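You operate a simulated robot arm through the tools that you are given. There is no shell and no other tool.

Carry out the task below with a simulated robot arm. There is one attempt and no reset: what you move stays moved.

JOB
Find the streaked sheet on the light table and put it in the hold drawer.
Fine: light on to look, off at the end; shut the drawer; the other sheets stay.

It is judged by the outcome, as a careful person would: the job done as asked, and still so three seconds after it is handed in. It fails if anything else is knocked over, pushed out of place, dropped, spilled or broken. Flat cloth is picked up by pressing the open fingertips on it (5 to 10 N) and closing them slowly along it; thin cloth reads only 2 to 8 mm in the jaws.

ROBOT AND FRAMES
A 6-joint arm with a two-finger parallel gripper, fixed in place. Base frame: the origin is at the foot of the arm, x ahead of it, y to its left, z up. Units: mm, rad, N and s.
With the tool pointing down near the work surface it reaches from about 260 to 800 mm from the base axis. Its first joint turns from -2.897 to 2.897 rad. Payload 3.43 kg.
The tool frame sits at the grasp point between the pads (the TCP): z along the fingers, y along the line on which they close. The tips reach 34 mm beyond it. Largest opening 128 mm; finger width 24, thickness 12; the body of the gripper, 48 by 130 mm, starts 96 mm behind the TCP.
Orientation is told as [roll, pitch, yaw] about the base's x, y, z axes, in that order, counted from this pose: with the fingers straight down and closing along the base's y, the tool's x points along the base's -x, its y along +y and its z along -z.

CONTROLS
- The arm moves only by the tool apply_moves. Its argument "steps" is a list of rows, each an object of numbers (a shift or turn left out is 0, a gripper value left out holds the last): "hand": the gripper command, from -1 (fully open) to 1 (shut), values between in proportion; "tx", "ty", "tz": the shift along the tool's x, y, z in mm; "wx", "wy", "wz": the turn, a rotation vector about the tool's x, y, z in rad. In form: [{"hand": .., "tx": .., "ty": .., "tz": .., "wx": .., "wy": .., "wz": ..}, ...]. A call has 1 to 20 rows; each row is the pose to reach, as a shift and turn from the pose commanded when the call began, along the tool's axes at that moment. Rows are played at 5 a second. More than 50 mm and 0.15 rad between two rows, or a gripper value outside its range, and nothing of the call is played. Where a pose cannot be reached the arm comes as near as it can. A force on the tool above 40 N (or 10 N above the force at the start of the call, whichever is more), or a blocked arm, ends the call early, and 0.2 s more pass. Each finger travels about 45 mm/s and halts on what it meets, pressing with about 27 N; the grip force reading is that of the motor and also rises with nothing between the fingers. The clock runs only during rows and for 0.2 s after the last one: add rows that repeat a pose to give the fingers time. The reply holds the time, the measured pose of the TCP, the force on the tool along the base axes, the opening and the grip force, in the units named above and with some noise, with the torque about the TCP (base axes, N m) and any sound that the robot's microphone picked up.
- Cameras (640 x 400 px; columns grow to the right, rows downward): "scene" is fixed at [400.2, -649.2, 1427.5]; the picture's right is [0.97, 0.25, 0.00], its down [0.10, -0.40, -0.91] and it looks along [-0.23, 0.88, -0.41] (base axes); focal length 311 px, centre (320, 200). "wrist" rides on the gripper at [76, -11, -160] in the tool frame; the picture's right is [0.15, 0.99, 0.00], its down [-0.88, 0.13, -0.46] and it looks along [-0.45, 0.07, 0.89] (tool axes); focal length 234 px, centre (320, 200). There is no depth. A picture from a camera that has moved, and an enlarged one, comes with that camera's place and axes in the base frame and with its lens.
- snapshot(camera): a new picture of that camera. The clock stands still meanwhile.
- close_up(camera, box): a new picture of the part [left, top, right, bottom] of that camera's present view, enlarged. The clock stands still meanwhile.
- finish_job(): hands the job in; it is judged then, once.

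Nothing tells you positions but the pictures and the camera data. Unless the task says otherwise, let go and move clear before handing in.

The tools are called after "Emit:" by a JSON object that holds its "name" and its "arguments". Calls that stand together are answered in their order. apply_moves: Moves the arm, as the interface text tells. Its arguments: {"type":"object","properties":{"steps":{"type":"array"}},"required":["steps"]} The other tools are called the same way: snapshot (camera) takes a picture; close_up (camera, box) takes an enlarged picture of a part of a camera's view; finish_job () hands the job in.

At the start:

```text
time: 0.0
tcp_pos: [283.9, 366.0, 1196.8]
ee_rot: [0.002, -0.004, 0.0]
wrist_force: [0.0, 0.5, 0.6]
ft_torque: [-0.01, 0.0, 0.01]
grip_width: 128.1
gripper_force: 0.0
```

scene: 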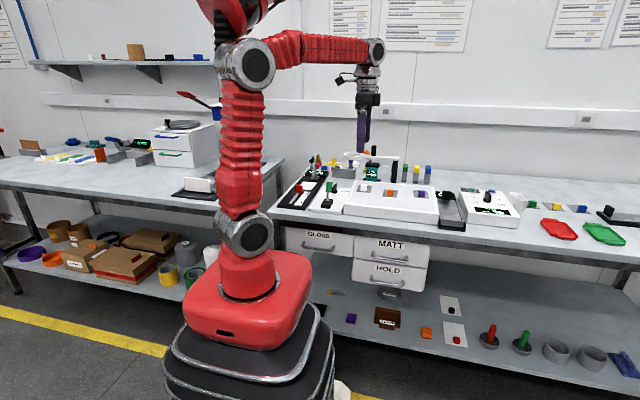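
wrist: 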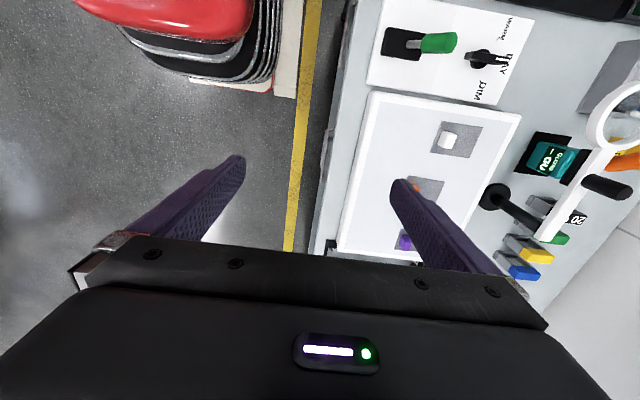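

I see a light table on the bench with small sheets on it, drawers labelled GLOSS, MATT and HOLD below the bench front, and control panels either side of the light table. I'll take enlarged pictures first.

Emit:
{"name": "close_up", "arguments": {"camera": "scene", "box": [270, 140, 470, 265]}}

Emit:
{"name": "close_up", "arguments": {"camera": "scene", "box": [270, 220, 470, 345]}}

Emit:
{"name": "close_up", "arguments": {"camera": "wrist", "box": [300, 0, 640, 290]}}

```text
3.20 times, centred on (370, 202) of scene
camera zoom: at [400.2, -649.2, 1427.5], right [0.97, 0.25, 0.0], down [0.1, -0.4, -0.91], along [-0.23, 0.88, -0.41], focal length 995 px, centre (160, 192)
```

zoom: 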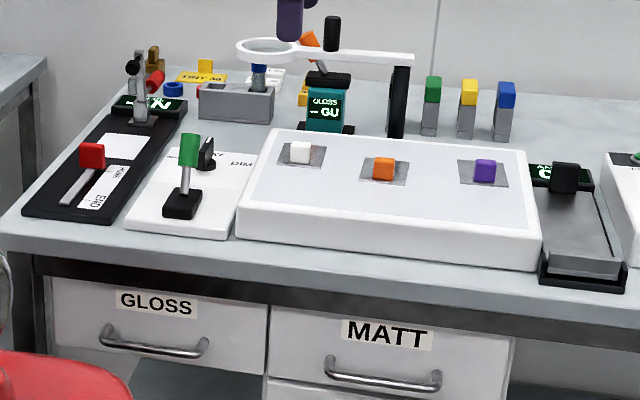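

```text
3.20 times, centred on (370, 282) of scene
camera zoom: at [400.2, -649.2, 1427.5], right [0.97, 0.25, 0.0], down [0.1, -0.4, -0.91], along [-0.23, 0.88, -0.41], focal length 995 px, centre (160, -64)
```

zoom: 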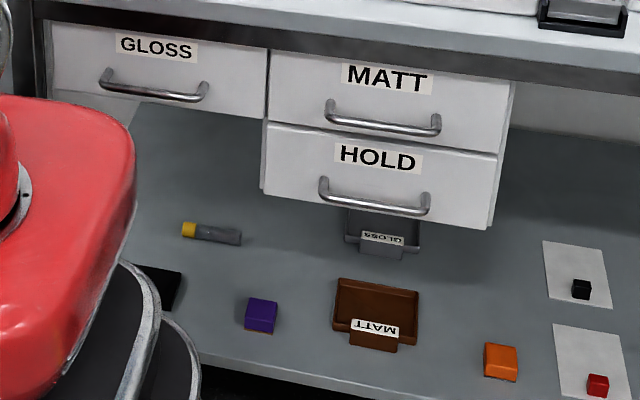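

```text
1.38 times, centred on (470, 145) of wrist
camera zoom: at [207.3, 353.3, 1356.7], right [-0.15, 0.99, 0.0], down [0.88, 0.13, 0.46], along [0.45, 0.07, -0.89], focal length 323 px, centre (113, 276)
```

zoom: 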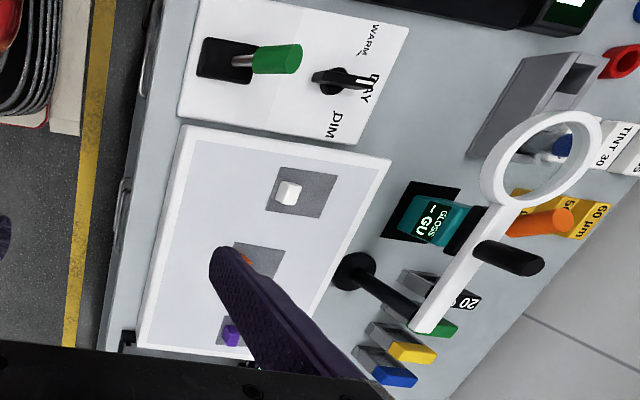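

The light table sits at about x 200–450, y 480–680 and z 915. A panel to its left has a green lever, with the handle leaning away at about (133, 520, 947), and a WARM/DAY/DIM dial. I'll move closer for a better view of the panel and the sheets.

Emit:
{"name": "apply_moves", "arguments": {"steps": [{"hand": 0.5, "tx": 20, "ty": 25, "tz": 15}, {"tx": 40, "ty": 50, "tz": 30}, {"tx": 60, "ty": 75, "tz": 45}, {"tx": 84, "ty": 90, "tz": 60}, {"tx": 84, "ty": 90, "tz": 60}]}}

Emit:
{"name": "snapshot", "arguments": {"camera": "wrist"}}

Emit:
{"name": "snapshot", "arguments": {"camera": "scene"}}

```text
time: 1.2
tcp_pos: [199.3, 455.0, 1137.8]
ee_rot: [0.002, -0.002, 0.0]
wrist_force: [0.9, 0.6, 0.3]
ft_torque: [0.03, -0.01, -0.02]
grip_width: 32.3
gripper_force: 0.1
```

```text
taken
camera wrist: at [122.6, 443.1, 1297.6], right [-0.15, 0.99, 0.0], down [0.88, 0.13, 0.46], along [0.45, 0.07, -0.89], focal length 234 px, centre (320, 200)
```

wrist: 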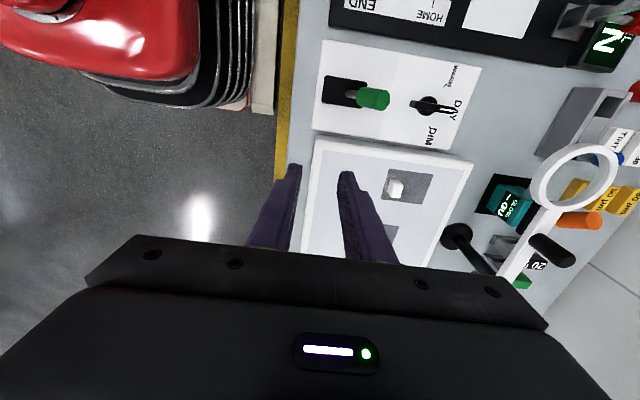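

```text
taken
```

scene: 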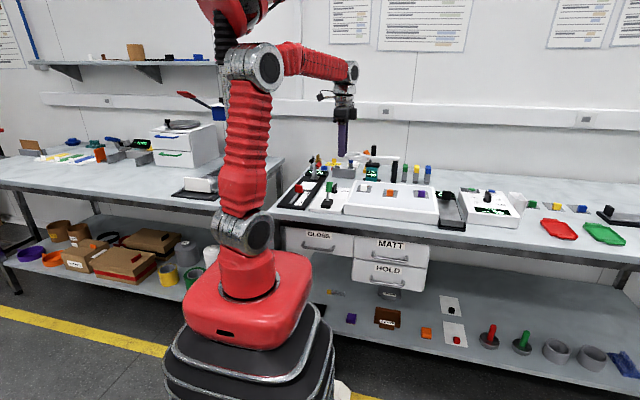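

I'll enlarge the lever panel and the light table in this view to see how the lever is marked.

Emit:
{"name": "close_up", "arguments": {"camera": "wrist", "box": [300, 30, 500, 155]}}

Emit:
{"name": "close_up", "arguments": {"camera": "wrist", "box": [290, 120, 490, 270]}}

Emit:
{"name": "close_up", "arguments": {"camera": "scene", "box": [270, 170, 370, 232]}}

Emit:
{"name": "close_up", "arguments": {"camera": "scene", "box": [330, 170, 450, 245]}}

```text
3.20 times, centred on (400, 92) of wrist
camera zoom: at [122.6, 443.1, 1297.6], right [-0.15, 0.99, 0.0], down [0.88, 0.13, 0.46], along [0.45, 0.07, -0.89], focal length 749 px, centre (64, 544)
```

zoom: 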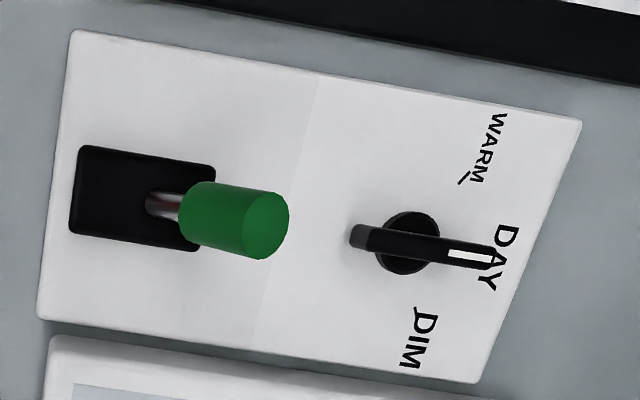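

```text
2.67 times, centred on (390, 195) of wrist
camera zoom: at [122.6, 443.1, 1297.6], right [-0.15, 0.99, 0.0], down [0.88, 0.13, 0.46], along [0.45, 0.07, -0.89], focal length 624 px, centre (133, 213)
```

zoom: 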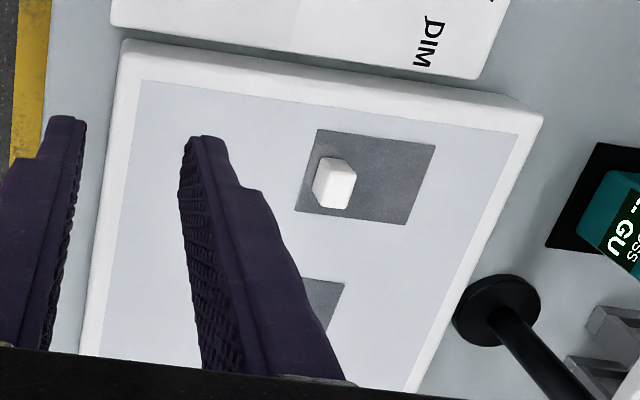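

```text
6.40 times, centred on (320, 201) of scene
camera zoom: at [400.2, -649.2, 1427.5], right [0.97, 0.25, 0.0], down [0.1, -0.4, -0.91], along [-0.23, 0.88, -0.41], focal length 1991 px, centre (320, 194)
```

zoom: 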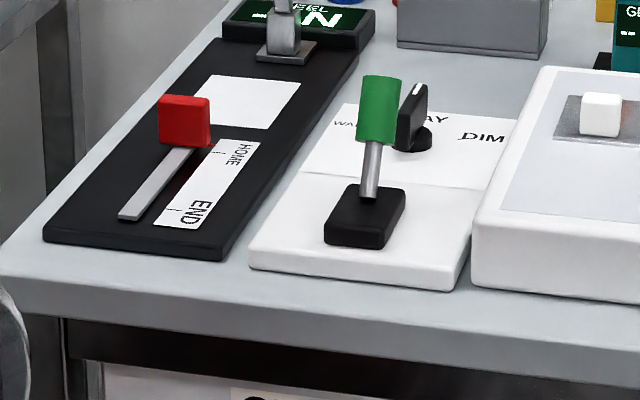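

```text
5.33 times, centred on (390, 208) of scene
camera zoom: at [400.2, -649.2, 1427.5], right [0.97, 0.25, 0.0], down [0.1, -0.4, -0.91], along [-0.23, 0.88, -0.41], focal length 1659 px, centre (-53, 160)
```

zoom: 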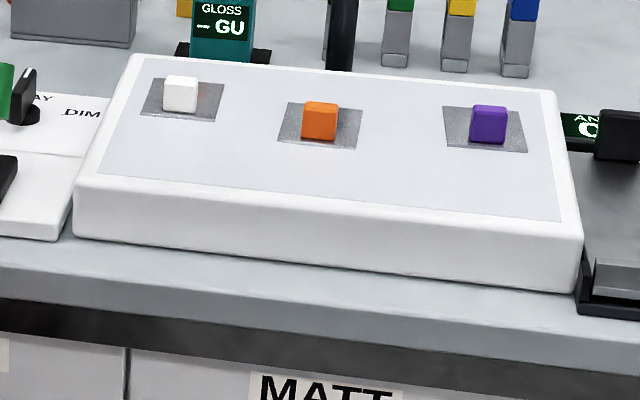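

The panel top is at z≈874. The lever pivots near (134, 487, 885) and leans away, with its top at (133, 529, 964), and the table isn't glowing. I'll close the fingers into a poker, go behind the handle, and pull it towards the robot to see if the light comes on.

Emit:
{"name": "apply_moves", "arguments": {"steps": [{"hand": 1, "tx": 20, "ty": 40, "tz": 10}, {"hand": 1, "tx": 40, "ty": 80, "tz": 20}, {"hand": 1, "tx": 66, "ty": 118, "tz": 40}, {"hand": 1, "tx": 66, "ty": 121, "tz": 78}, {"hand": 1, "tx": 66, "ty": 121, "tz": 78}]}}

Emit:
{"name": "snapshot", "arguments": {"camera": "wrist"}}

Emit:
{"name": "close_up", "arguments": {"camera": "scene", "box": [260, 100, 420, 220]}}

```text
refused: row 3 steps farther than a row can; nothing moved
```

```text
taken
camera wrist: at [122.6, 443.1, 1297.6], right [-0.15, 0.99, 0.0], down [0.88, 0.13, 0.46], along [0.45, 0.07, -0.89], focal length 234 px, centre (320, 200)
```

wrist: 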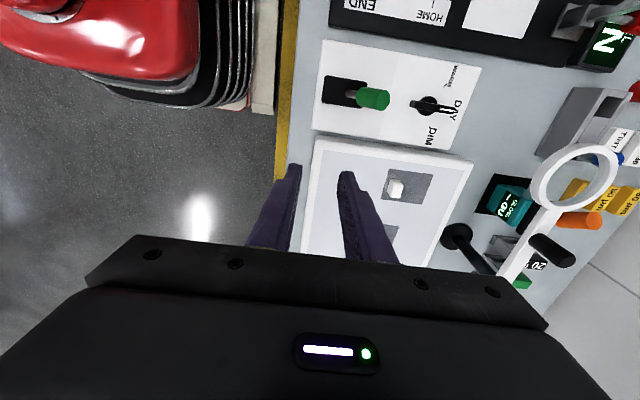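

```text
3.33 times, centred on (340, 160) of scene
camera zoom: at [400.2, -649.2, 1427.5], right [0.97, 0.25, 0.0], down [0.1, -0.4, -0.91], along [-0.23, 0.88, -0.41], focal length 1037 px, centre (253, 333)
```

zoom: 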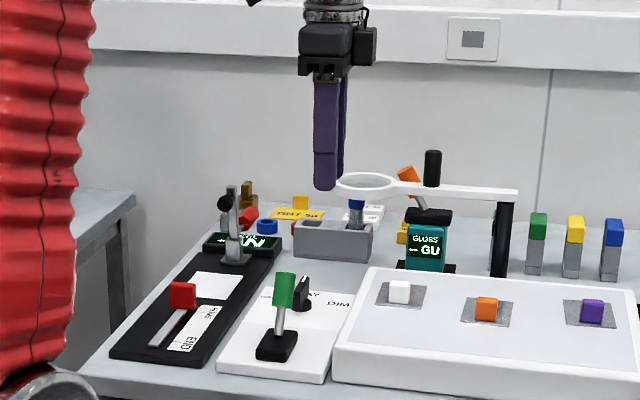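

One row stepped too far, so nothing moved. I'll repeat the approach to the spot behind the lever with smaller steps.

Emit:
{"name": "apply_moves", "arguments": {"steps": [{"hand": 1, "tx": 18, "ty": 35, "tz": 10}, {"hand": 1, "tx": 36, "ty": 70, "tz": 20}, {"hand": 1, "tx": 52, "ty": 100, "tz": 40}, {"hand": 1, "tx": 66, "ty": 121, "tz": 60}, {"hand": 1, "tx": 66, "ty": 121, "tz": 78}, {"hand": 1, "tx": 66, "ty": 121, "tz": 78}]}}

Emit:
{"name": "snapshot", "arguments": {"camera": "wrist"}}

Emit:
{"name": "close_up", "arguments": {"camera": "scene", "box": [260, 100, 420, 220]}}

```text
time: 2.6
tcp_pos: [133.6, 576.1, 1059.7]
ee_rot: [0.0, -0.001, 0.001]
wrist_force: [0.0, -0.1, -0.3]
ft_torque: [0.0, 0.01, 0.0]
grip_width: 0.0
gripper_force: 26.6
```

```text
taken
camera wrist: at [56.4, 564.1, 1219.0], right [-0.15, 0.99, 0.0], down [0.88, 0.13, 0.46], along [0.45, 0.07, -0.89], focal length 234 px, centre (320, 200)
```

wrist: 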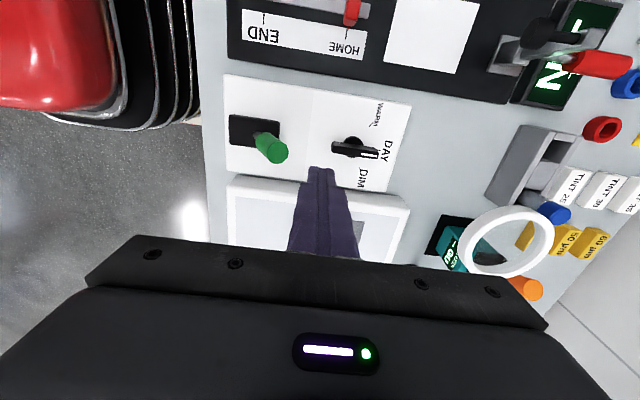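

```text
3.33 times, centred on (340, 160) of scene
camera zoom: at [400.2, -649.2, 1427.5], right [0.97, 0.25, 0.0], down [0.1, -0.4, -0.91], along [-0.23, 0.88, -0.41], focal length 1037 px, centre (253, 333)
```

zoom: 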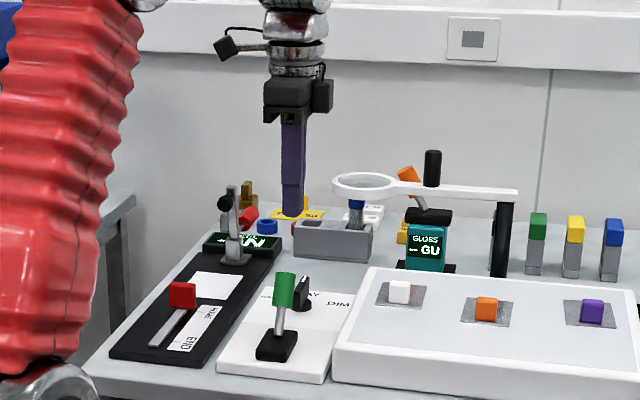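

The handle top is at y≈525, and the near end of the dial is at y≈592 with its top at about z 930. I'll shift to y≈562, lower the closed fingers between them and pull back towards the robot in small steps.

Emit:
{"name": "apply_moves", "arguments": {"steps": [{"hand": 1, "ty": -14, "tz": 20}, {"hand": 1, "ty": -14, "tz": 50}, {"hand": 1, "ty": -14, "tz": 80}, {"hand": 1, "ty": -14, "tz": 88}, {"hand": 1, "ty": -14, "tz": 88}]}}

Emit:
{"name": "snapshot", "arguments": {"camera": "wrist"}}

Emit:
{"name": "close_up", "arguments": {"camera": "scene", "box": [260, 120, 420, 220]}}

```text
time: 3.8
tcp_pos: [134.1, 562.8, 971.0]
ee_rot: [0.003, -0.001, 0.0]
wrist_force: [0.1, 1.2, -0.6]
ft_torque: [0.03, -0.02, 0.02]
grip_width: 0.0
gripper_force: 27.4
```

```text
taken
camera wrist: at [57.9, 550.1, 1131.1], right [-0.15, 0.99, 0.0], down [0.88, 0.13, 0.46], along [0.45, 0.07, -0.89], focal length 234 px, centre (320, 200)
```

wrist: 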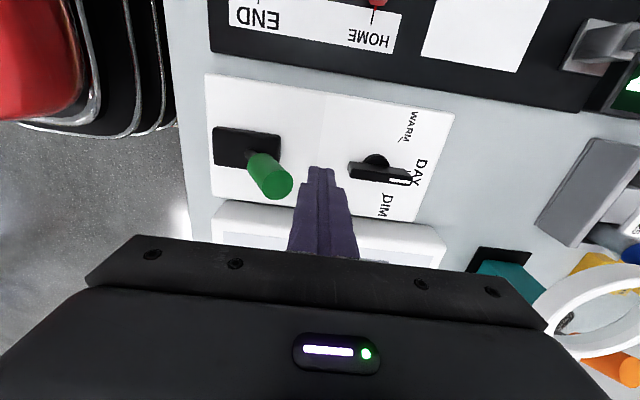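

```text
4.00 times, centred on (340, 170) of scene
camera zoom: at [400.2, -649.2, 1427.5], right [0.97, 0.25, 0.0], down [0.1, -0.4, -0.91], along [-0.23, 0.88, -0.41], focal length 1244 px, centre (240, 320)
```

zoom: 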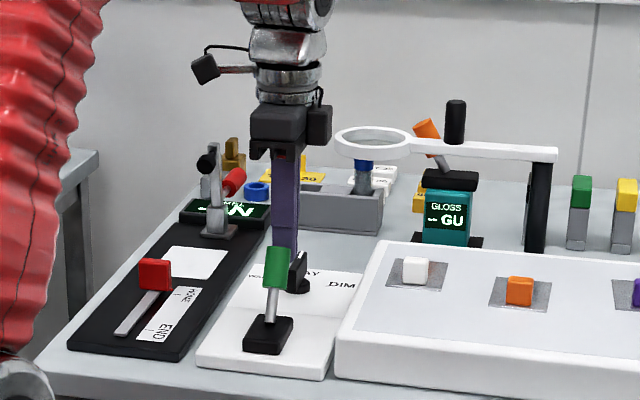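

The fingers are behind the lever handle and clear of the dial. I'll push the handle slowly towards the robot (-y).

Emit:
{"name": "apply_moves", "arguments": {"steps": [{"hand": 1, "ty": -8}, {"hand": 1, "ty": -16}, {"hand": 1, "ty": -24}, {"hand": 1, "ty": -32}, {"hand": 1, "ty": -40}, {"hand": 1, "ty": -48}, {"hand": 1, "ty": -54}, {"hand": 1, "ty": -60}, {"hand": 1, "ty": -60}]}}

Emit:
{"name": "snapshot", "arguments": {"camera": "wrist"}}

Emit:
{"name": "close_up", "arguments": {"camera": "scene", "box": [280, 140, 460, 240]}}

```text
time: 5.8
tcp_pos: [133.2, 502.9, 970.6]
ee_rot: [0.0, -0.001, 0.001]
wrist_force: [0.0, 0.9, 0.1]
ft_torque: [-0.01, 0.01, 0.03]
grip_width: 0.0
gripper_force: 26.7
```

```text
taken
camera wrist: at [57.5, 490.7, 1131.3], right [-0.15, 0.99, 0.0], down [0.88, 0.13, 0.46], along [0.45, 0.07, -0.89], focal length 234 px, centre (320, 200)
```

wrist: 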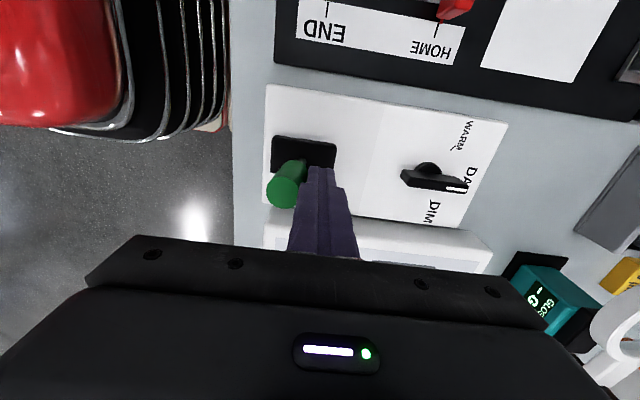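

```text
3.56 times, centred on (370, 190) of scene
camera zoom: at [400.2, -649.2, 1427.5], right [0.97, 0.25, 0.0], down [0.1, -0.4, -0.91], along [-0.23, 0.88, -0.41], focal length 1106 px, centre (142, 236)
```

zoom: 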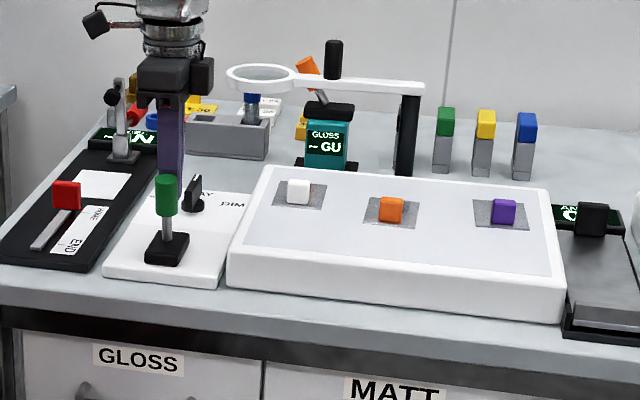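

The lever follows easily and is now near upright, but the light is still off. I'll keep pulling it over towards the robot.

Emit:
{"name": "apply_moves", "arguments": {"steps": [{"hand": 1, "ty": -6}, {"hand": 1, "ty": -12}, {"hand": 1, "ty": -18}, {"hand": 1, "ty": -22}, {"hand": 1, "ty": -22}]}}

Emit:
{"name": "snapshot", "arguments": {"camera": "wrist"}}

Emit:
{"name": "close_up", "arguments": {"camera": "scene", "box": [280, 140, 460, 240]}}

```text
time: 7.0
tcp_pos: [134.7, 480.2, 970.2]
ee_rot: [0.003, -0.002, 0.0]
wrist_force: [0.6, 0.9, -0.1]
ft_torque: [0.01, -0.01, 0.02]
grip_width: 0.0
gripper_force: 26.4
```

```text
taken
camera wrist: at [57.7, 468.5, 1131.1], right [-0.15, 0.99, 0.0], down [0.88, 0.13, 0.46], along [0.45, 0.07, -0.89], focal length 234 px, centre (320, 200)
```

wrist: 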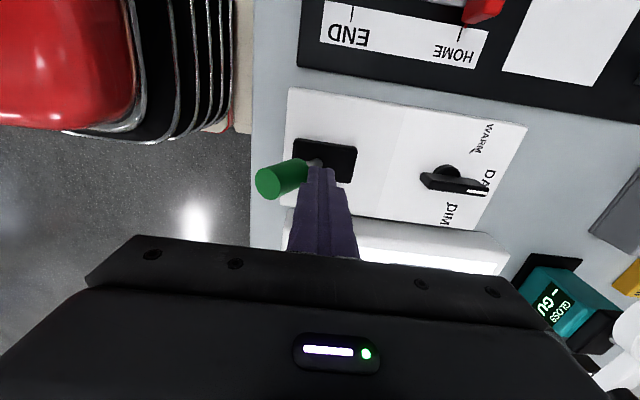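

```text
3.56 times, centred on (370, 190) of scene
camera zoom: at [400.2, -649.2, 1427.5], right [0.97, 0.25, 0.0], down [0.1, -0.4, -0.91], along [-0.23, 0.88, -0.41], focal length 1106 px, centre (142, 236)
```

zoom: 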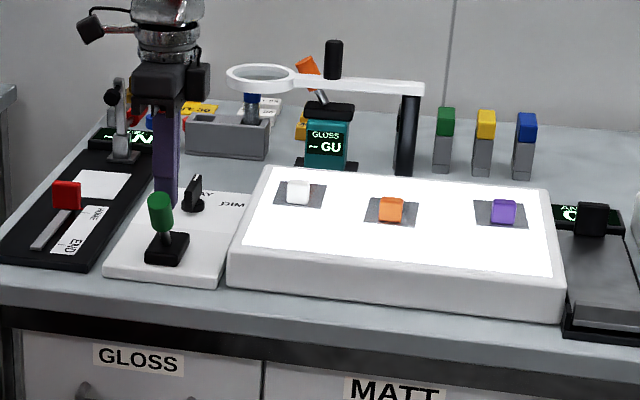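

The light is on with the lever leaning towards the robot. I'll back away and look at the three sheets.

Emit:
{"name": "apply_moves", "arguments": {"steps": [{"hand": 1, "ty": 8, "tz": 0}, {"hand": 1, "ty": 12, "tz": -40}, {"hand": 1, "ty": 12, "tz": -85}, {"hand": 1, "ty": 10, "tz": -130}, {"hand": 1, "ty": 10, "tz": -130}]}}

Emit:
{"name": "close_up", "arguments": {"camera": "scene", "box": [340, 175, 440, 225]}}

Emit:
{"name": "close_up", "arguments": {"camera": "wrist", "box": [240, 100, 500, 260]}}

```text
time: 8.2
tcp_pos: [133.6, 491.7, 1101.0]
ee_rot: [0.002, -0.001, 0.0]
wrist_force: [0.2, 0.3, -0.1]
ft_torque: [-0.01, 0.01, 0.01]
grip_width: 0.1
gripper_force: 27.1
```

```text
6.40 times, centred on (390, 200) of scene
camera zoom: at [400.2, -649.2, 1427.5], right [0.97, 0.25, 0.0], down [0.1, -0.4, -0.91], along [-0.23, 0.88, -0.41], focal length 1991 px, centre (-128, 200)
```

zoom: 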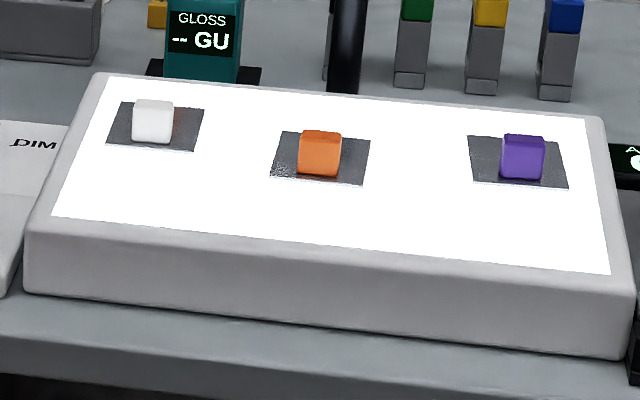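

```text
2.46 times, centred on (370, 180) of wrist
camera zoom: at [57.7, 478.8, 1261.4], right [-0.15, 0.99, 0.0], down [0.88, 0.13, 0.46], along [0.45, 0.07, -0.89], focal length 576 px, centre (197, 249)
```

zoom: 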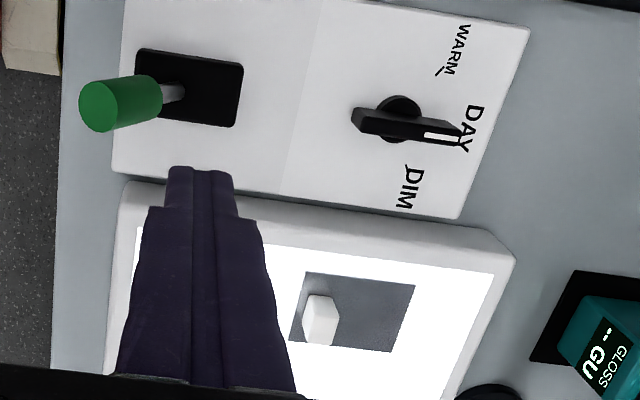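

The sheets' knobs are at about: white (271, 590), orange (382, 561), purple (508, 589). I'll move above the table for a closer look at each lit sheet.

Emit:
{"name": "apply_moves", "arguments": {"steps": [{"hand": 1, "tx": -30, "ty": 0, "tz": 20}, {"hand": 1, "tx": -66, "ty": 0, "tz": 45}, {"hand": 1, "tx": -66, "ty": 0, "tz": 45}]}}

Emit:
{"name": "close_up", "arguments": {"camera": "wrist", "box": [310, 80, 470, 240]}}

Emit:
{"name": "snapshot", "arguments": {"camera": "wrist"}}

```text
time: 9.0
tcp_pos: [200.1, 490.2, 1056.2]
ee_rot: [0.0, 0.0, 0.001]
wrist_force: [0.7, -0.4, 0.6]
ft_torque: [-0.02, -0.03, 0.0]
grip_width: 0.3
gripper_force: 26.4
```

```text
2.50 times, centred on (390, 160) of wrist
camera zoom: at [124.2, 477.7, 1216.1], right [-0.15, 0.99, 0.0], down [0.88, 0.13, 0.46], along [0.45, 0.07, -0.89], focal length 585 px, centre (145, 300)
```

zoom: 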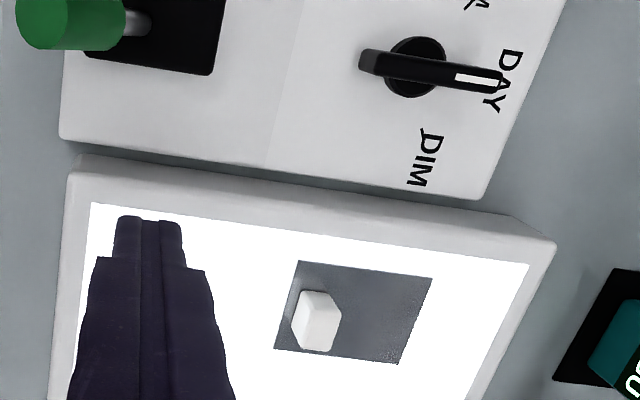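

```text
taken
camera wrist: at [124.2, 477.7, 1216.1], right [-0.15, 0.99, 0.0], down [0.88, 0.13, 0.46], along [0.45, 0.07, -0.89], focal length 234 px, centre (320, 200)
```

wrist: 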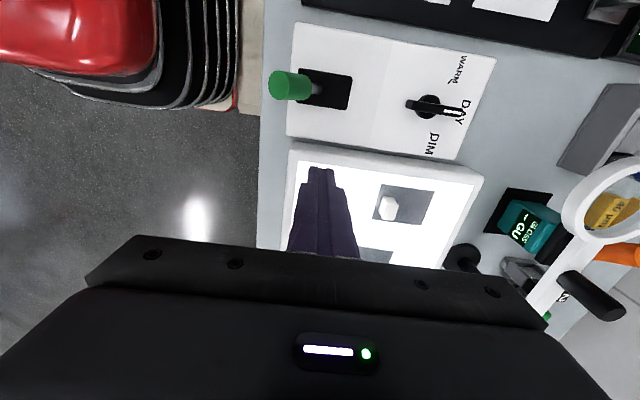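

The white-knob sheet looks evenly grained. I'll zoom in on it and then move across for the other two.

Emit:
{"name": "close_up", "arguments": {"camera": "wrist", "box": [370, 178, 440, 228]}}

Emit:
{"name": "apply_moves", "arguments": {"steps": [{"hand": 1, "tx": -40, "ty": 0, "tz": 0}, {"hand": 1, "tx": -80, "ty": 0, "tz": 0}, {"hand": 1, "tx": -115, "ty": 0, "tz": 0}, {"hand": 1, "tx": -115, "ty": 0, "tz": 0}]}}

Emit:
{"name": "snapshot", "arguments": {"camera": "wrist"}}

Emit:
{"name": "close_up", "arguments": {"camera": "wrist", "box": [350, 130, 470, 230]}}

```text
8.00 times, centred on (405, 203) of wrist
camera zoom: at [124.2, 477.7, 1216.1], right [-0.15, 0.99, 0.0], down [0.88, 0.13, 0.46], along [0.45, 0.07, -0.89], focal length 1873 px, centre (-360, 176)
```

zoom: 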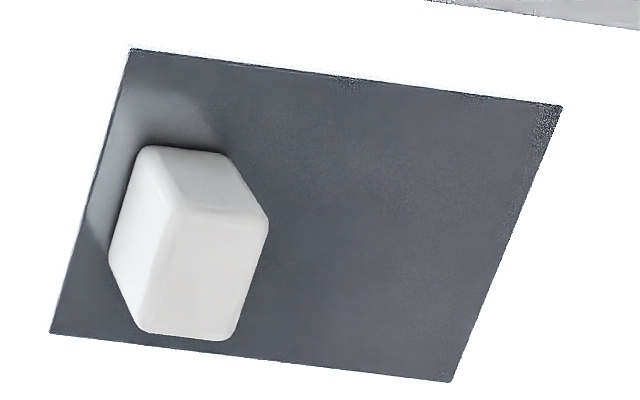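

```text
time: 10.0
tcp_pos: [315.1, 490.6, 1056.6]
ee_rot: [-0.002, -0.002, 0.0]
wrist_force: [0.1, -0.4, -0.2]
ft_torque: [0.01, 0.02, 0.03]
grip_width: 0.0
gripper_force: 26.9
```

```text
taken
camera wrist: at [238.9, 477.9, 1216.8], right [-0.15, 0.99, 0.0], down [0.88, 0.13, 0.46], along [0.45, 0.07, -0.89], focal length 234 px, centre (320, 200)
```

wrist: 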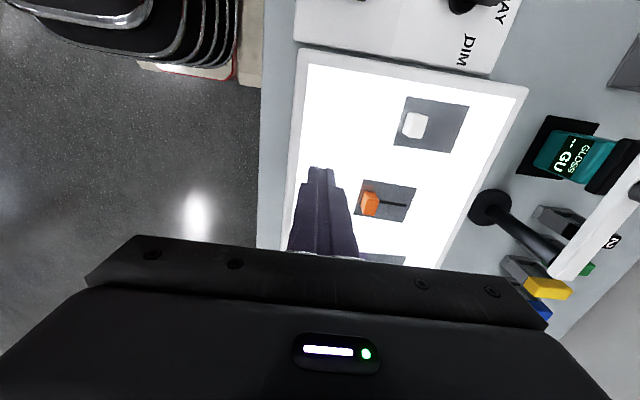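

```text
4.00 times, centred on (410, 180) of wrist
camera zoom: at [238.9, 477.9, 1216.8], right [-0.15, 0.99, 0.0], down [0.88, 0.13, 0.46], along [0.45, 0.07, -0.89], focal length 937 px, centre (-40, 280)
```

zoom: 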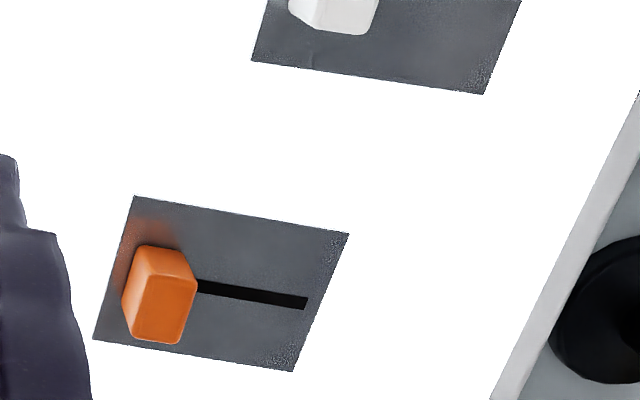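

The orange-knob sheet shows a dark streak. I'll check the purple one too before deciding.

Emit:
{"name": "apply_moves", "arguments": {"steps": [{"hand": 1, "tx": -40, "ty": 0, "tz": 0}, {"hand": 1, "tx": -80, "ty": 0, "tz": 0}, {"hand": 1, "tx": -120, "ty": 0, "tz": 0}, {"hand": 1, "tx": -120, "ty": 0, "tz": 0}]}}

Emit:
{"name": "snapshot", "arguments": {"camera": "wrist"}}

Emit:
{"name": "close_up", "arguments": {"camera": "wrist", "box": [340, 100, 480, 230]}}

```text
time: 11.0
tcp_pos: [434.5, 491.6, 1056.3]
ee_rot: [0.001, -0.002, 0.003]
wrist_force: [-0.4, 0.6, 0.4]
ft_torque: [0.01, 0.02, 0.01]
grip_width: 0.0
gripper_force: 27.3
```

```text
taken
camera wrist: at [359.1, 478.4, 1216.3], right [-0.15, 0.99, 0.0], down [0.88, 0.13, 0.46], along [0.45, 0.07, -0.89], focal length 234 px, centre (320, 200)
```

wrist: 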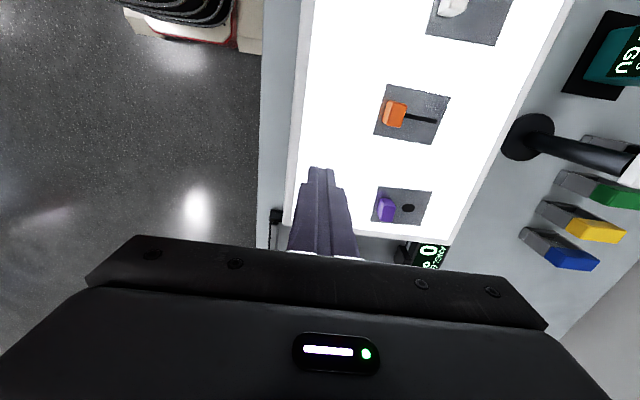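

```text
3.08 times, centred on (410, 165) of wrist
camera zoom: at [359.1, 478.4, 1216.3], right [-0.15, 0.99, 0.0], down [0.88, 0.13, 0.46], along [0.45, 0.07, -0.89], focal length 720 px, centre (43, 308)
```

zoom: 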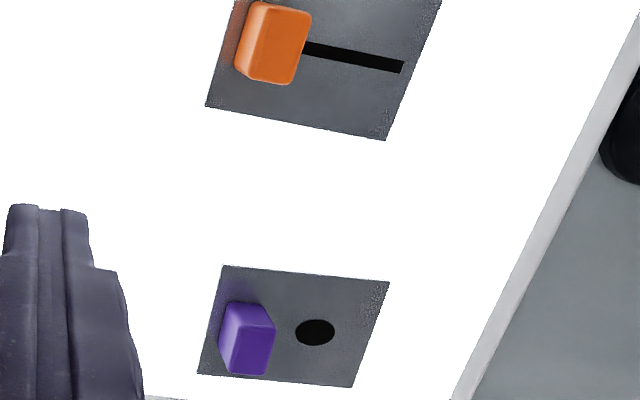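

Purple has a round spot and white is clean, so the streaked sheet is the orange-knob one: sheet x 351–411, y 556–634 at z≈913, knob at about (381, 570) and 25 mm tall. I'll open the HOLD drawer first, so next I back away from the bench and turn the tool horizontal to face the drawers.

Emit:
{"name": "apply_moves", "arguments": {"steps": [{"hand": 0, "tx": 5, "ty": -45, "tz": -10}, {"hand": 0, "tx": 10, "ty": -90, "tz": -10}, {"hand": 0, "tx": 15, "ty": -135, "tz": -10}, {"hand": 0, "tx": 20, "ty": -180, "tz": -10}, {"hand": 0, "tx": 25, "ty": -225, "tz": -10}, {"hand": 0, "tx": 30, "ty": -270, "tz": -5}, {"hand": 0, "tx": 35, "ty": -290, "tz": 0}, {"hand": 0, "tx": 35, "ty": -290, "tz": 0}]}}

Emit:
{"name": "snapshot", "arguments": {"camera": "scene"}}

```text
time: 12.8
tcp_pos: [399.9, 199.7, 1056.2]
ee_rot: [0.002, -0.002, 0.003]
wrist_force: [-0.8, -0.7, -0.7]
ft_torque: [-0.03, 0.02, 0.06]
grip_width: 64.1
gripper_force: 0.1
```

```text
taken
```

scene: 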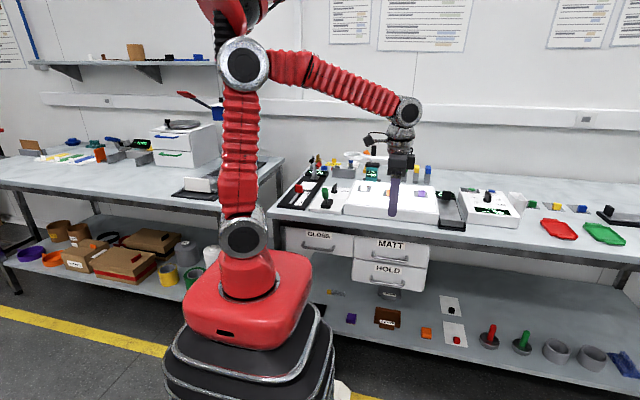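

Everything is clear in front of the bench. I'll rotate the tool towards +y and lower it to drawer height, checking partway.

Emit:
{"name": "apply_moves", "arguments": {"steps": [{"wx": -0.13, "tz": 15, "ty": -5}, {"wx": -0.26, "tz": 30, "ty": -10}, {"wx": -0.39, "tz": 45, "ty": -15}, {"wx": -0.52, "tz": 60, "ty": -20}, {"wx": -0.65, "tz": 80, "ty": -25}, {"wx": -0.785, "tz": 100, "ty": -30}, {"wx": -0.92, "tz": 120, "ty": -35}, {"wx": -1.05, "tz": 140, "ty": -40}, {"wx": -1.05, "tz": 140, "ty": -40}]}}

Emit:
{"name": "snapshot", "arguments": {"camera": "scene"}}

Emit:
{"name": "snapshot", "arguments": {"camera": "wrist"}}

```text
time: 14.8
tcp_pos: [401.4, 160.7, 914.7]
ee_rot: [1.052, -0.001, 0.001]
wrist_force: [0.3, 0.2, -0.3]
ft_torque: [0.04, 0.02, 0.03]
grip_width: 64.1
gripper_force: 0.0
```

```text
taken
```

scene: 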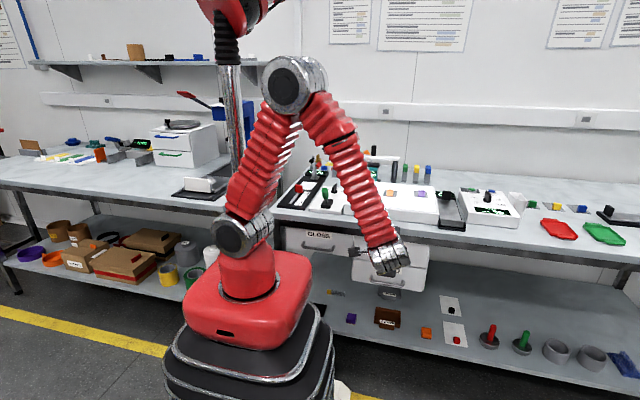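

```text
taken
camera wrist: at [324.4, 15.0, 985.6], right [-0.15, 0.49, 0.86], down [0.88, -0.33, 0.34], along [0.45, 0.81, -0.38], focal length 234 px, centre (320, 200)
```

wrist: 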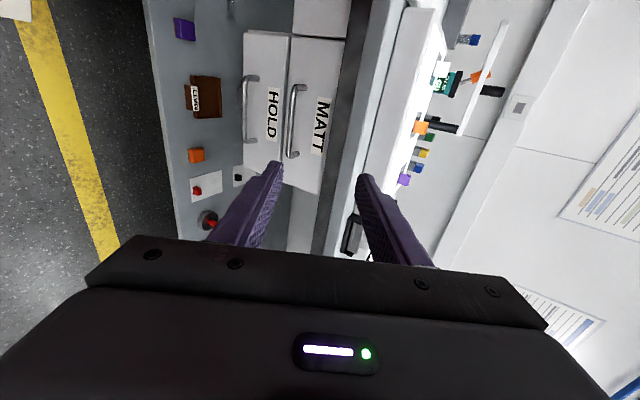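

The drawers are in view. I'll zoom in on the HOLD and MATT handles to locate them accurately.

Emit:
{"name": "close_up", "arguments": {"camera": "wrist", "box": [220, 10, 370, 200]}}

Emit:
{"name": "close_up", "arguments": {"camera": "scene", "box": [330, 220, 450, 310]}}

```text
2.11 times, centred on (295, 105) of wrist
camera zoom: at [324.4, 15.0, 985.6], right [-0.15, 0.49, 0.86], down [0.88, -0.33, 0.34], along [0.45, 0.81, -0.38], focal length 493 px, centre (373, 400)
```

zoom: 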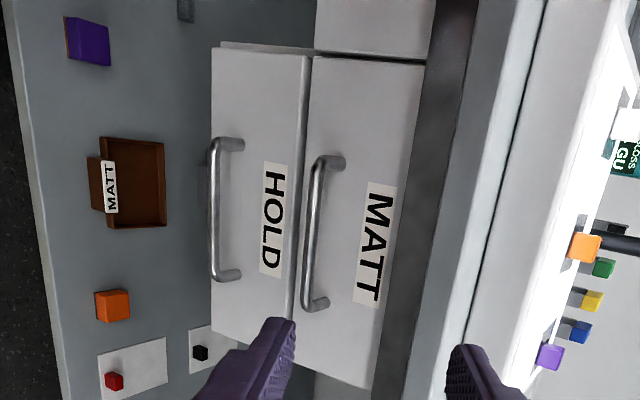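

```text
4.44 times, centred on (390, 265) of scene
camera zoom: at [400.2, -649.2, 1427.5], right [0.97, 0.25, 0.0], down [0.1, -0.4, -0.91], along [-0.23, 0.88, -0.41], focal length 1382 px, centre (9, -89)
```

zoom: 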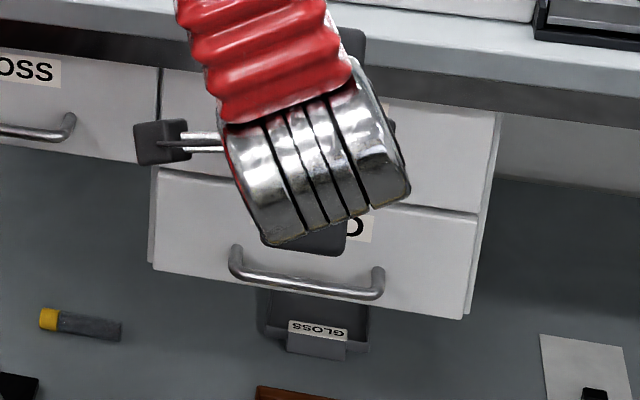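

Depth from these two views is poorly conditioned. I'll finish turning the tool horizontal and lower it to drawer height, which gives a much better baseline against the scene camera.

Emit:
{"name": "apply_moves", "arguments": {"steps": [{"wx": -0.104, "ty": -36, "tz": 16}, {"wx": -0.208, "ty": -72, "tz": 32}, {"wx": -0.312, "ty": -108, "tz": 48}, {"wx": -0.416, "ty": -144, "tz": 64}, {"wx": -0.521, "ty": -179, "tz": 80}, {"wx": -0.521, "ty": -179, "tz": 80}]}}

Emit:
{"name": "snapshot", "arguments": {"camera": "wrist"}}

Emit:
{"name": "snapshot", "arguments": {"camera": "scene"}}

```text
time: 16.2
tcp_pos: [401.5, 143.6, 720.8]
ee_rot: [1.574, -0.002, -0.001]
wrist_force: [0.0, -0.7, -0.3]
ft_torque: [0.0, 0.03, 0.02]
grip_width: 64.0
gripper_force: 0.1
```

```text
taken
camera wrist: at [325.2, -17.8, 709.5], right [-0.15, 0.0, 0.99], down [0.88, -0.46, 0.13], along [0.45, 0.89, 0.07], focal length 234 px, centre (320, 200)
```

wrist: 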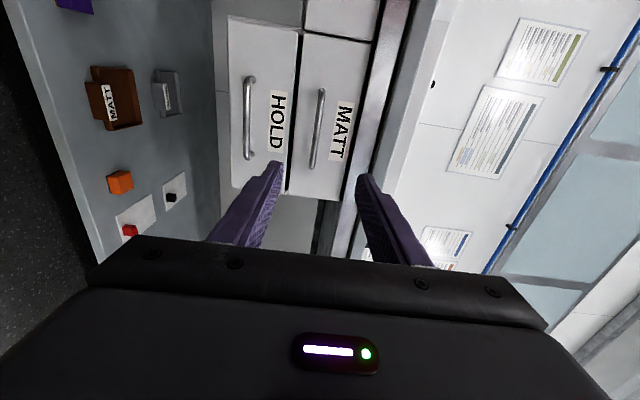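

```text
taken
```

scene: 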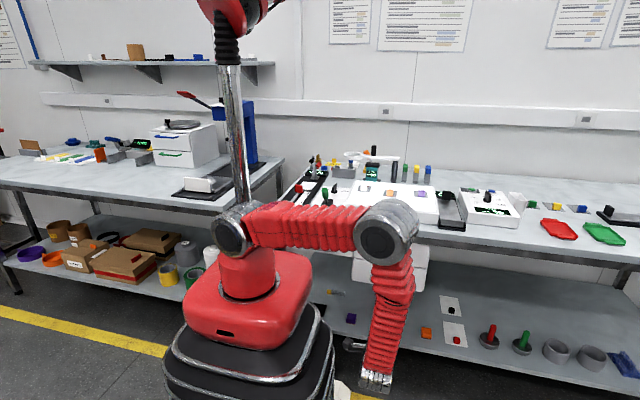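

Emit:
{"name": "close_up", "arguments": {"camera": "wrist", "box": [210, 10, 400, 210]}}

```text
2.00 times, centred on (305, 110) of wrist
camera zoom: at [325.2, -17.8, 709.5], right [-0.15, 0.0, 0.99], down [0.88, -0.46, 0.13], along [0.45, 0.89, 0.07], focal length 468 px, centre (350, 380)
```

zoom: 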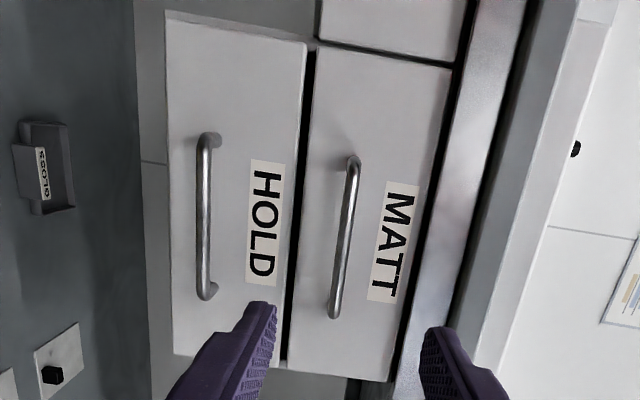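

The HOLD bar runs from x≈347 to 466 at y≈399, z≈596. The drawer front face is at about y 437, and the MATT handle is at z≈716. I'll lower to bar height and approach partway before checking again.

Emit:
{"name": "apply_moves", "arguments": {"steps": [{"hand": 0, "tx": -4, "ty": -40, "tz": 10}, {"hand": 0, "tx": -4, "ty": -80, "tz": 20}, {"hand": 0, "tx": -4, "ty": -115, "tz": 50}, {"hand": 0, "tx": -4, "ty": -125, "tz": 95}, {"hand": 0, "tx": -4, "ty": -125, "tz": 140}, {"hand": 0, "tx": -4, "ty": -125, "tz": 170}, {"hand": 0, "tx": -4, "ty": -125, "tz": 170}]}}

Emit:
{"name": "snapshot", "arguments": {"camera": "wrist"}}

Emit:
{"name": "snapshot", "arguments": {"camera": "scene"}}

```text
time: 17.8
tcp_pos: [404.1, 312.2, 596.0]
ee_rot: [1.573, -0.002, 0.0]
wrist_force: [-0.4, -0.7, -0.9]
ft_torque: [0.01, 0.0, -0.01]
grip_width: 63.9
gripper_force: 0.1
```

```text
taken
camera wrist: at [328.7, 151.5, 586.0], right [-0.15, 0.0, 0.99], down [0.88, -0.46, 0.13], along [0.45, 0.89, 0.07], focal length 234 px, centre (320, 200)
```

wrist: 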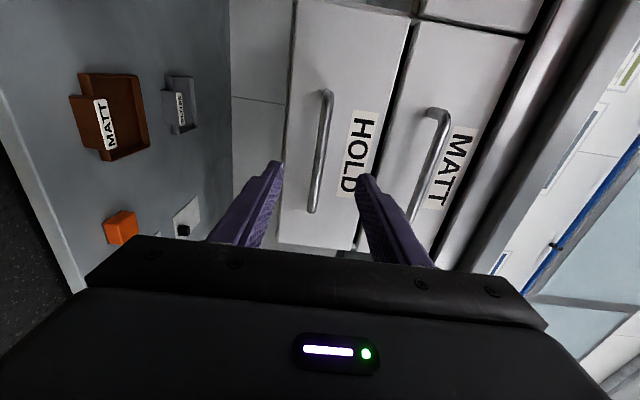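

```text
taken
```

scene: 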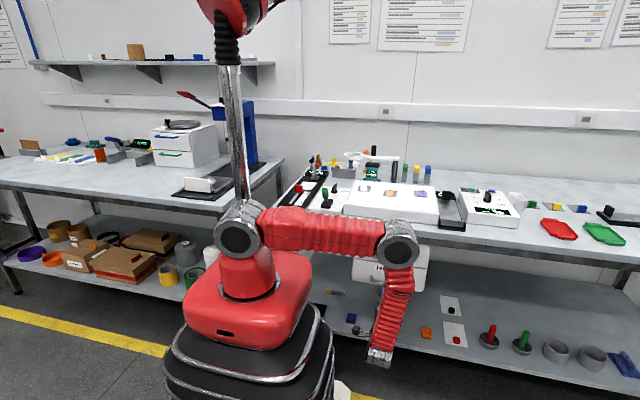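

The bar height is confirmed at z≈596.5 and the fingers straddle it. I'll advance to about y=387 with the fingers open and look again.

Emit:
{"name": "apply_moves", "arguments": {"steps": [{"hand": 0, "tz": 25}, {"hand": 0, "tz": 50}, {"hand": 0, "tz": 65}, {"hand": 0, "tz": 75}, {"hand": 0, "tz": 75}]}}

Emit:
{"name": "snapshot", "arguments": {"camera": "wrist"}}

Emit:
{"name": "close_up", "arguments": {"camera": "scene", "box": [330, 200, 490, 330]}}

```text
time: 19.0
tcp_pos: [404.5, 388.0, 596.0]
ee_rot: [1.572, -0.002, 0.0]
wrist_force: [-0.6, 0.3, -0.7]
ft_torque: [0.0, -0.01, 0.02]
grip_width: 64.1
gripper_force: 0.0
```

```text
taken
camera wrist: at [328.9, 226.4, 585.4], right [-0.15, 0.0, 0.99], down [0.88, -0.46, 0.13], along [0.45, 0.89, 0.07], focal length 234 px, centre (320, 200)
```

wrist: 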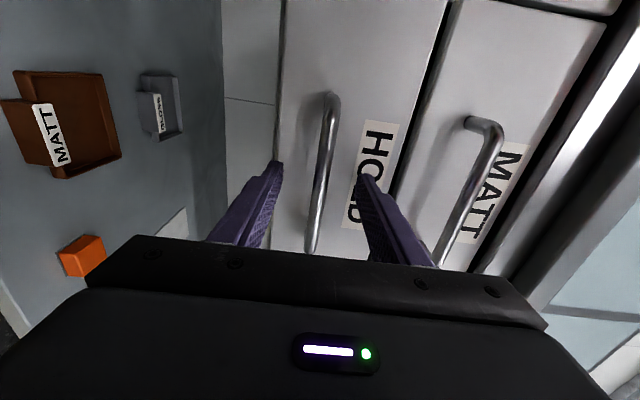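

```text
3.08 times, centred on (410, 265) of scene
camera zoom: at [400.2, -649.2, 1427.5], right [0.97, 0.25, 0.0], down [0.1, -0.4, -0.91], along [-0.23, 0.88, -0.41], focal length 957 px, centre (43, 0)
```

zoom: 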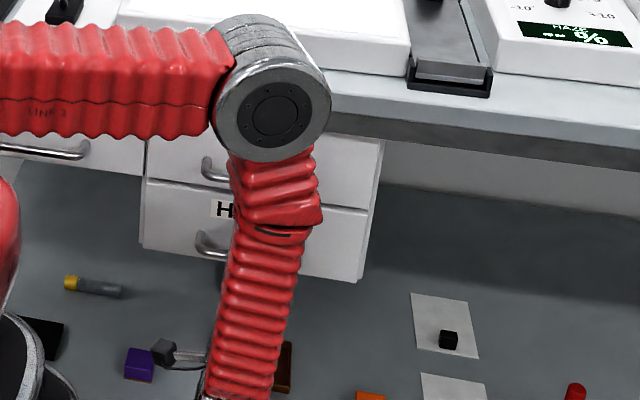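

The bar lies between the open fingers. I'll close on it.

Emit:
{"name": "apply_moves", "arguments": {"steps": [{"hand": 0.4}, {"hand": 0.7}, {"hand": 1}, {"hand": 1}, {"hand": 1}, {"hand": 1}]}}

Emit:
{"name": "snapshot", "arguments": {"camera": "wrist"}}

```text
time: 20.4
tcp_pos: [404.5, 385.1, 595.6]
ee_rot: [1.571, -0.001, 0.0]
wrist_force: [0.8, 0.3, -3.7]
ft_torque: [-0.08, 0.09, -0.05]
grip_width: 11.6
gripper_force: 45.5
```

```text
taken
camera wrist: at [328.8, 226.3, 585.3], right [-0.15, 0.0, 0.99], down [0.88, -0.46, 0.13], along [0.45, 0.89, 0.07], focal length 234 px, centre (320, 200)
```

wrist: 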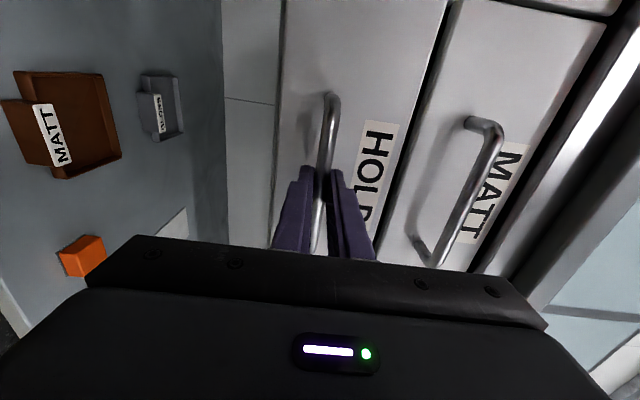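

The bar is gripped at 11.6 mm. I'll pull the drawer out gently along -y.

Emit:
{"name": "apply_moves", "arguments": {"steps": [{"hand": 1, "tz": -5}, {"hand": 1, "tz": -12}, {"hand": 1, "tz": -20}, {"hand": 1, "tz": -30}, {"hand": 1, "tz": -40}, {"hand": 1, "tz": -40}]}}

Emit:
{"name": "snapshot", "arguments": {"camera": "wrist"}}

Emit:
{"name": "snapshot", "arguments": {"camera": "scene"}}

```text
time: 21.8
tcp_pos: [404.5, 346.4, 596.6]
ee_rot: [1.57, -0.003, -0.001]
wrist_force: [4.6, -0.9, -7.1]
ft_torque: [-0.06, 0.08, 0.16]
grip_width: 11.6
gripper_force: 45.2
```

```text
taken
camera wrist: at [328.7, 186.3, 585.4], right [-0.15, 0.0, 0.99], down [0.88, -0.46, 0.13], along [0.45, 0.89, 0.07], focal length 234 px, centre (320, 200)
```

wrist: 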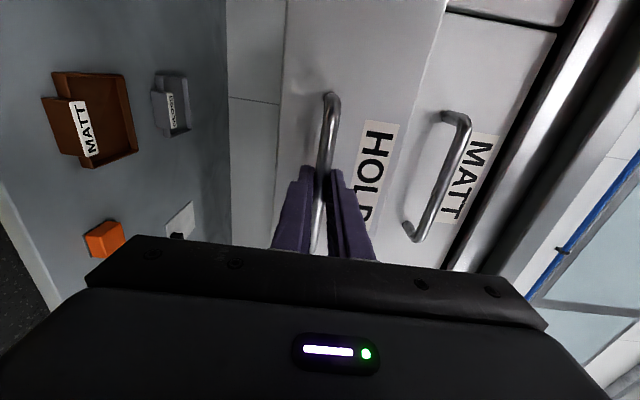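

```text
taken
```

scene: 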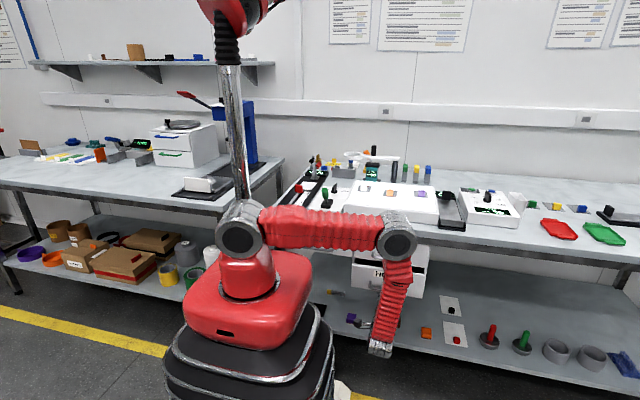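

The drawer follows smoothly with the sheet table undisturbed. I'll keep pulling to about 190 mm of opening.

Emit:
{"name": "apply_moves", "arguments": {"steps": [{"hand": 1, "tz": -12}, {"hand": 1, "tz": -27}, {"hand": 1, "tz": -42}, {"hand": 1, "tz": -57}, {"hand": 1, "tz": -72}, {"hand": 1, "tz": -87}, {"hand": 1, "tz": -102}, {"hand": 1, "tz": -117}, {"hand": 1, "tz": -132}, {"hand": 1, "tz": -145}, {"hand": 1, "tz": -152}, {"hand": 1, "tz": -152}]}}

Emit:
{"name": "snapshot", "arguments": {"camera": "wrist"}}

Emit:
{"name": "snapshot", "arguments": {"camera": "scene"}}

```text
time: 24.4
tcp_pos: [404.4, 194.5, 595.4]
ee_rot: [1.572, 0.0, 0.0]
wrist_force: [2.9, 0.5, 22.4]
ft_torque: [0.24, 0.17, 0.24]
grip_width: 11.8
gripper_force: 44.8
```

```text
taken
camera wrist: at [328.6, 33.9, 585.0], right [-0.15, 0.0, 0.99], down [0.88, -0.46, 0.13], along [0.45, 0.89, 0.07], focal length 234 px, centre (320, 200)
```

wrist: 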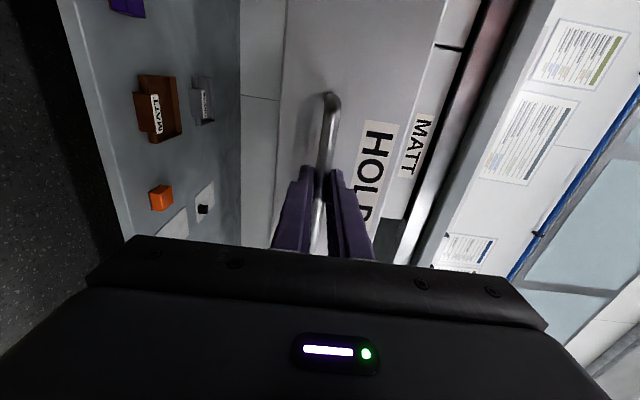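

```text
taken
```

scene: 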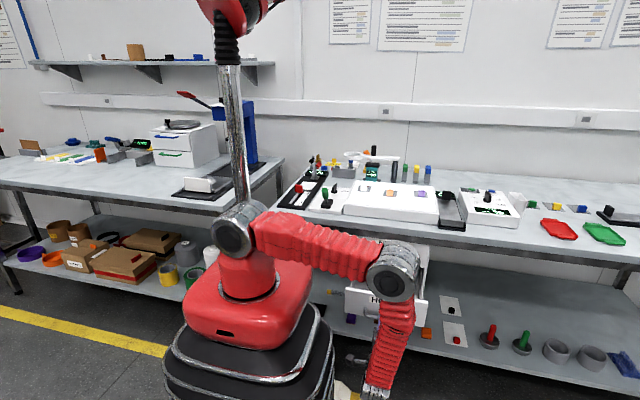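

The drawer is open about 190 mm. I'll release the handle and back straight off.

Emit:
{"name": "apply_moves", "arguments": {"steps": [{"hand": 0.6}, {"hand": 0.2}, {"hand": 0}, {"hand": 0}, {"hand": 0, "tz": -15}, {"hand": 0, "tz": -40}, {"hand": 0, "tz": -60}, {"hand": 0, "tz": -60}]}}

Emit:
{"name": "snapshot", "arguments": {"camera": "wrist"}}

Emit:
{"name": "snapshot", "arguments": {"camera": "scene"}}

```text
time: 26.2
tcp_pos: [405.8, 134.7, 596.0]
ee_rot: [1.573, 0.0, 0.0]
wrist_force: [-0.5, -0.6, -0.3]
ft_torque: [0.01, -0.01, 0.04]
grip_width: 63.8
gripper_force: 0.1
```

```text
taken
camera wrist: at [328.7, -26.1, 584.7], right [-0.15, 0.0, 0.99], down [0.88, -0.46, 0.13], along [0.45, 0.89, 0.07], focal length 234 px, centre (320, 200)
```

wrist: 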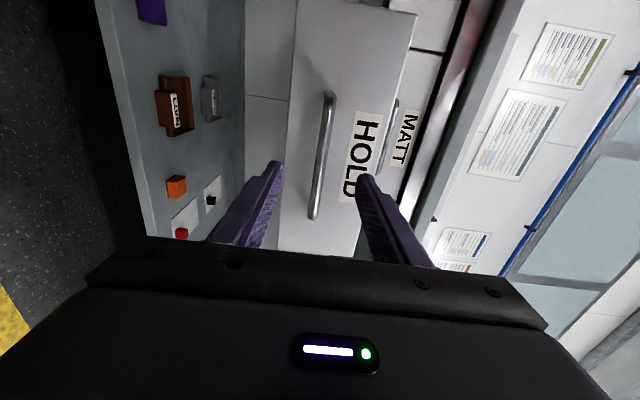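

```text
taken
```

scene: 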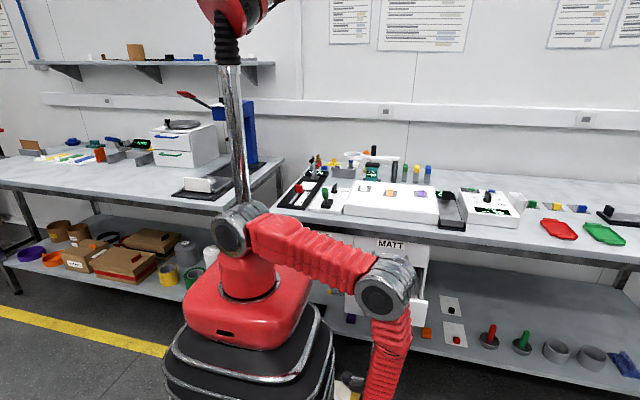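

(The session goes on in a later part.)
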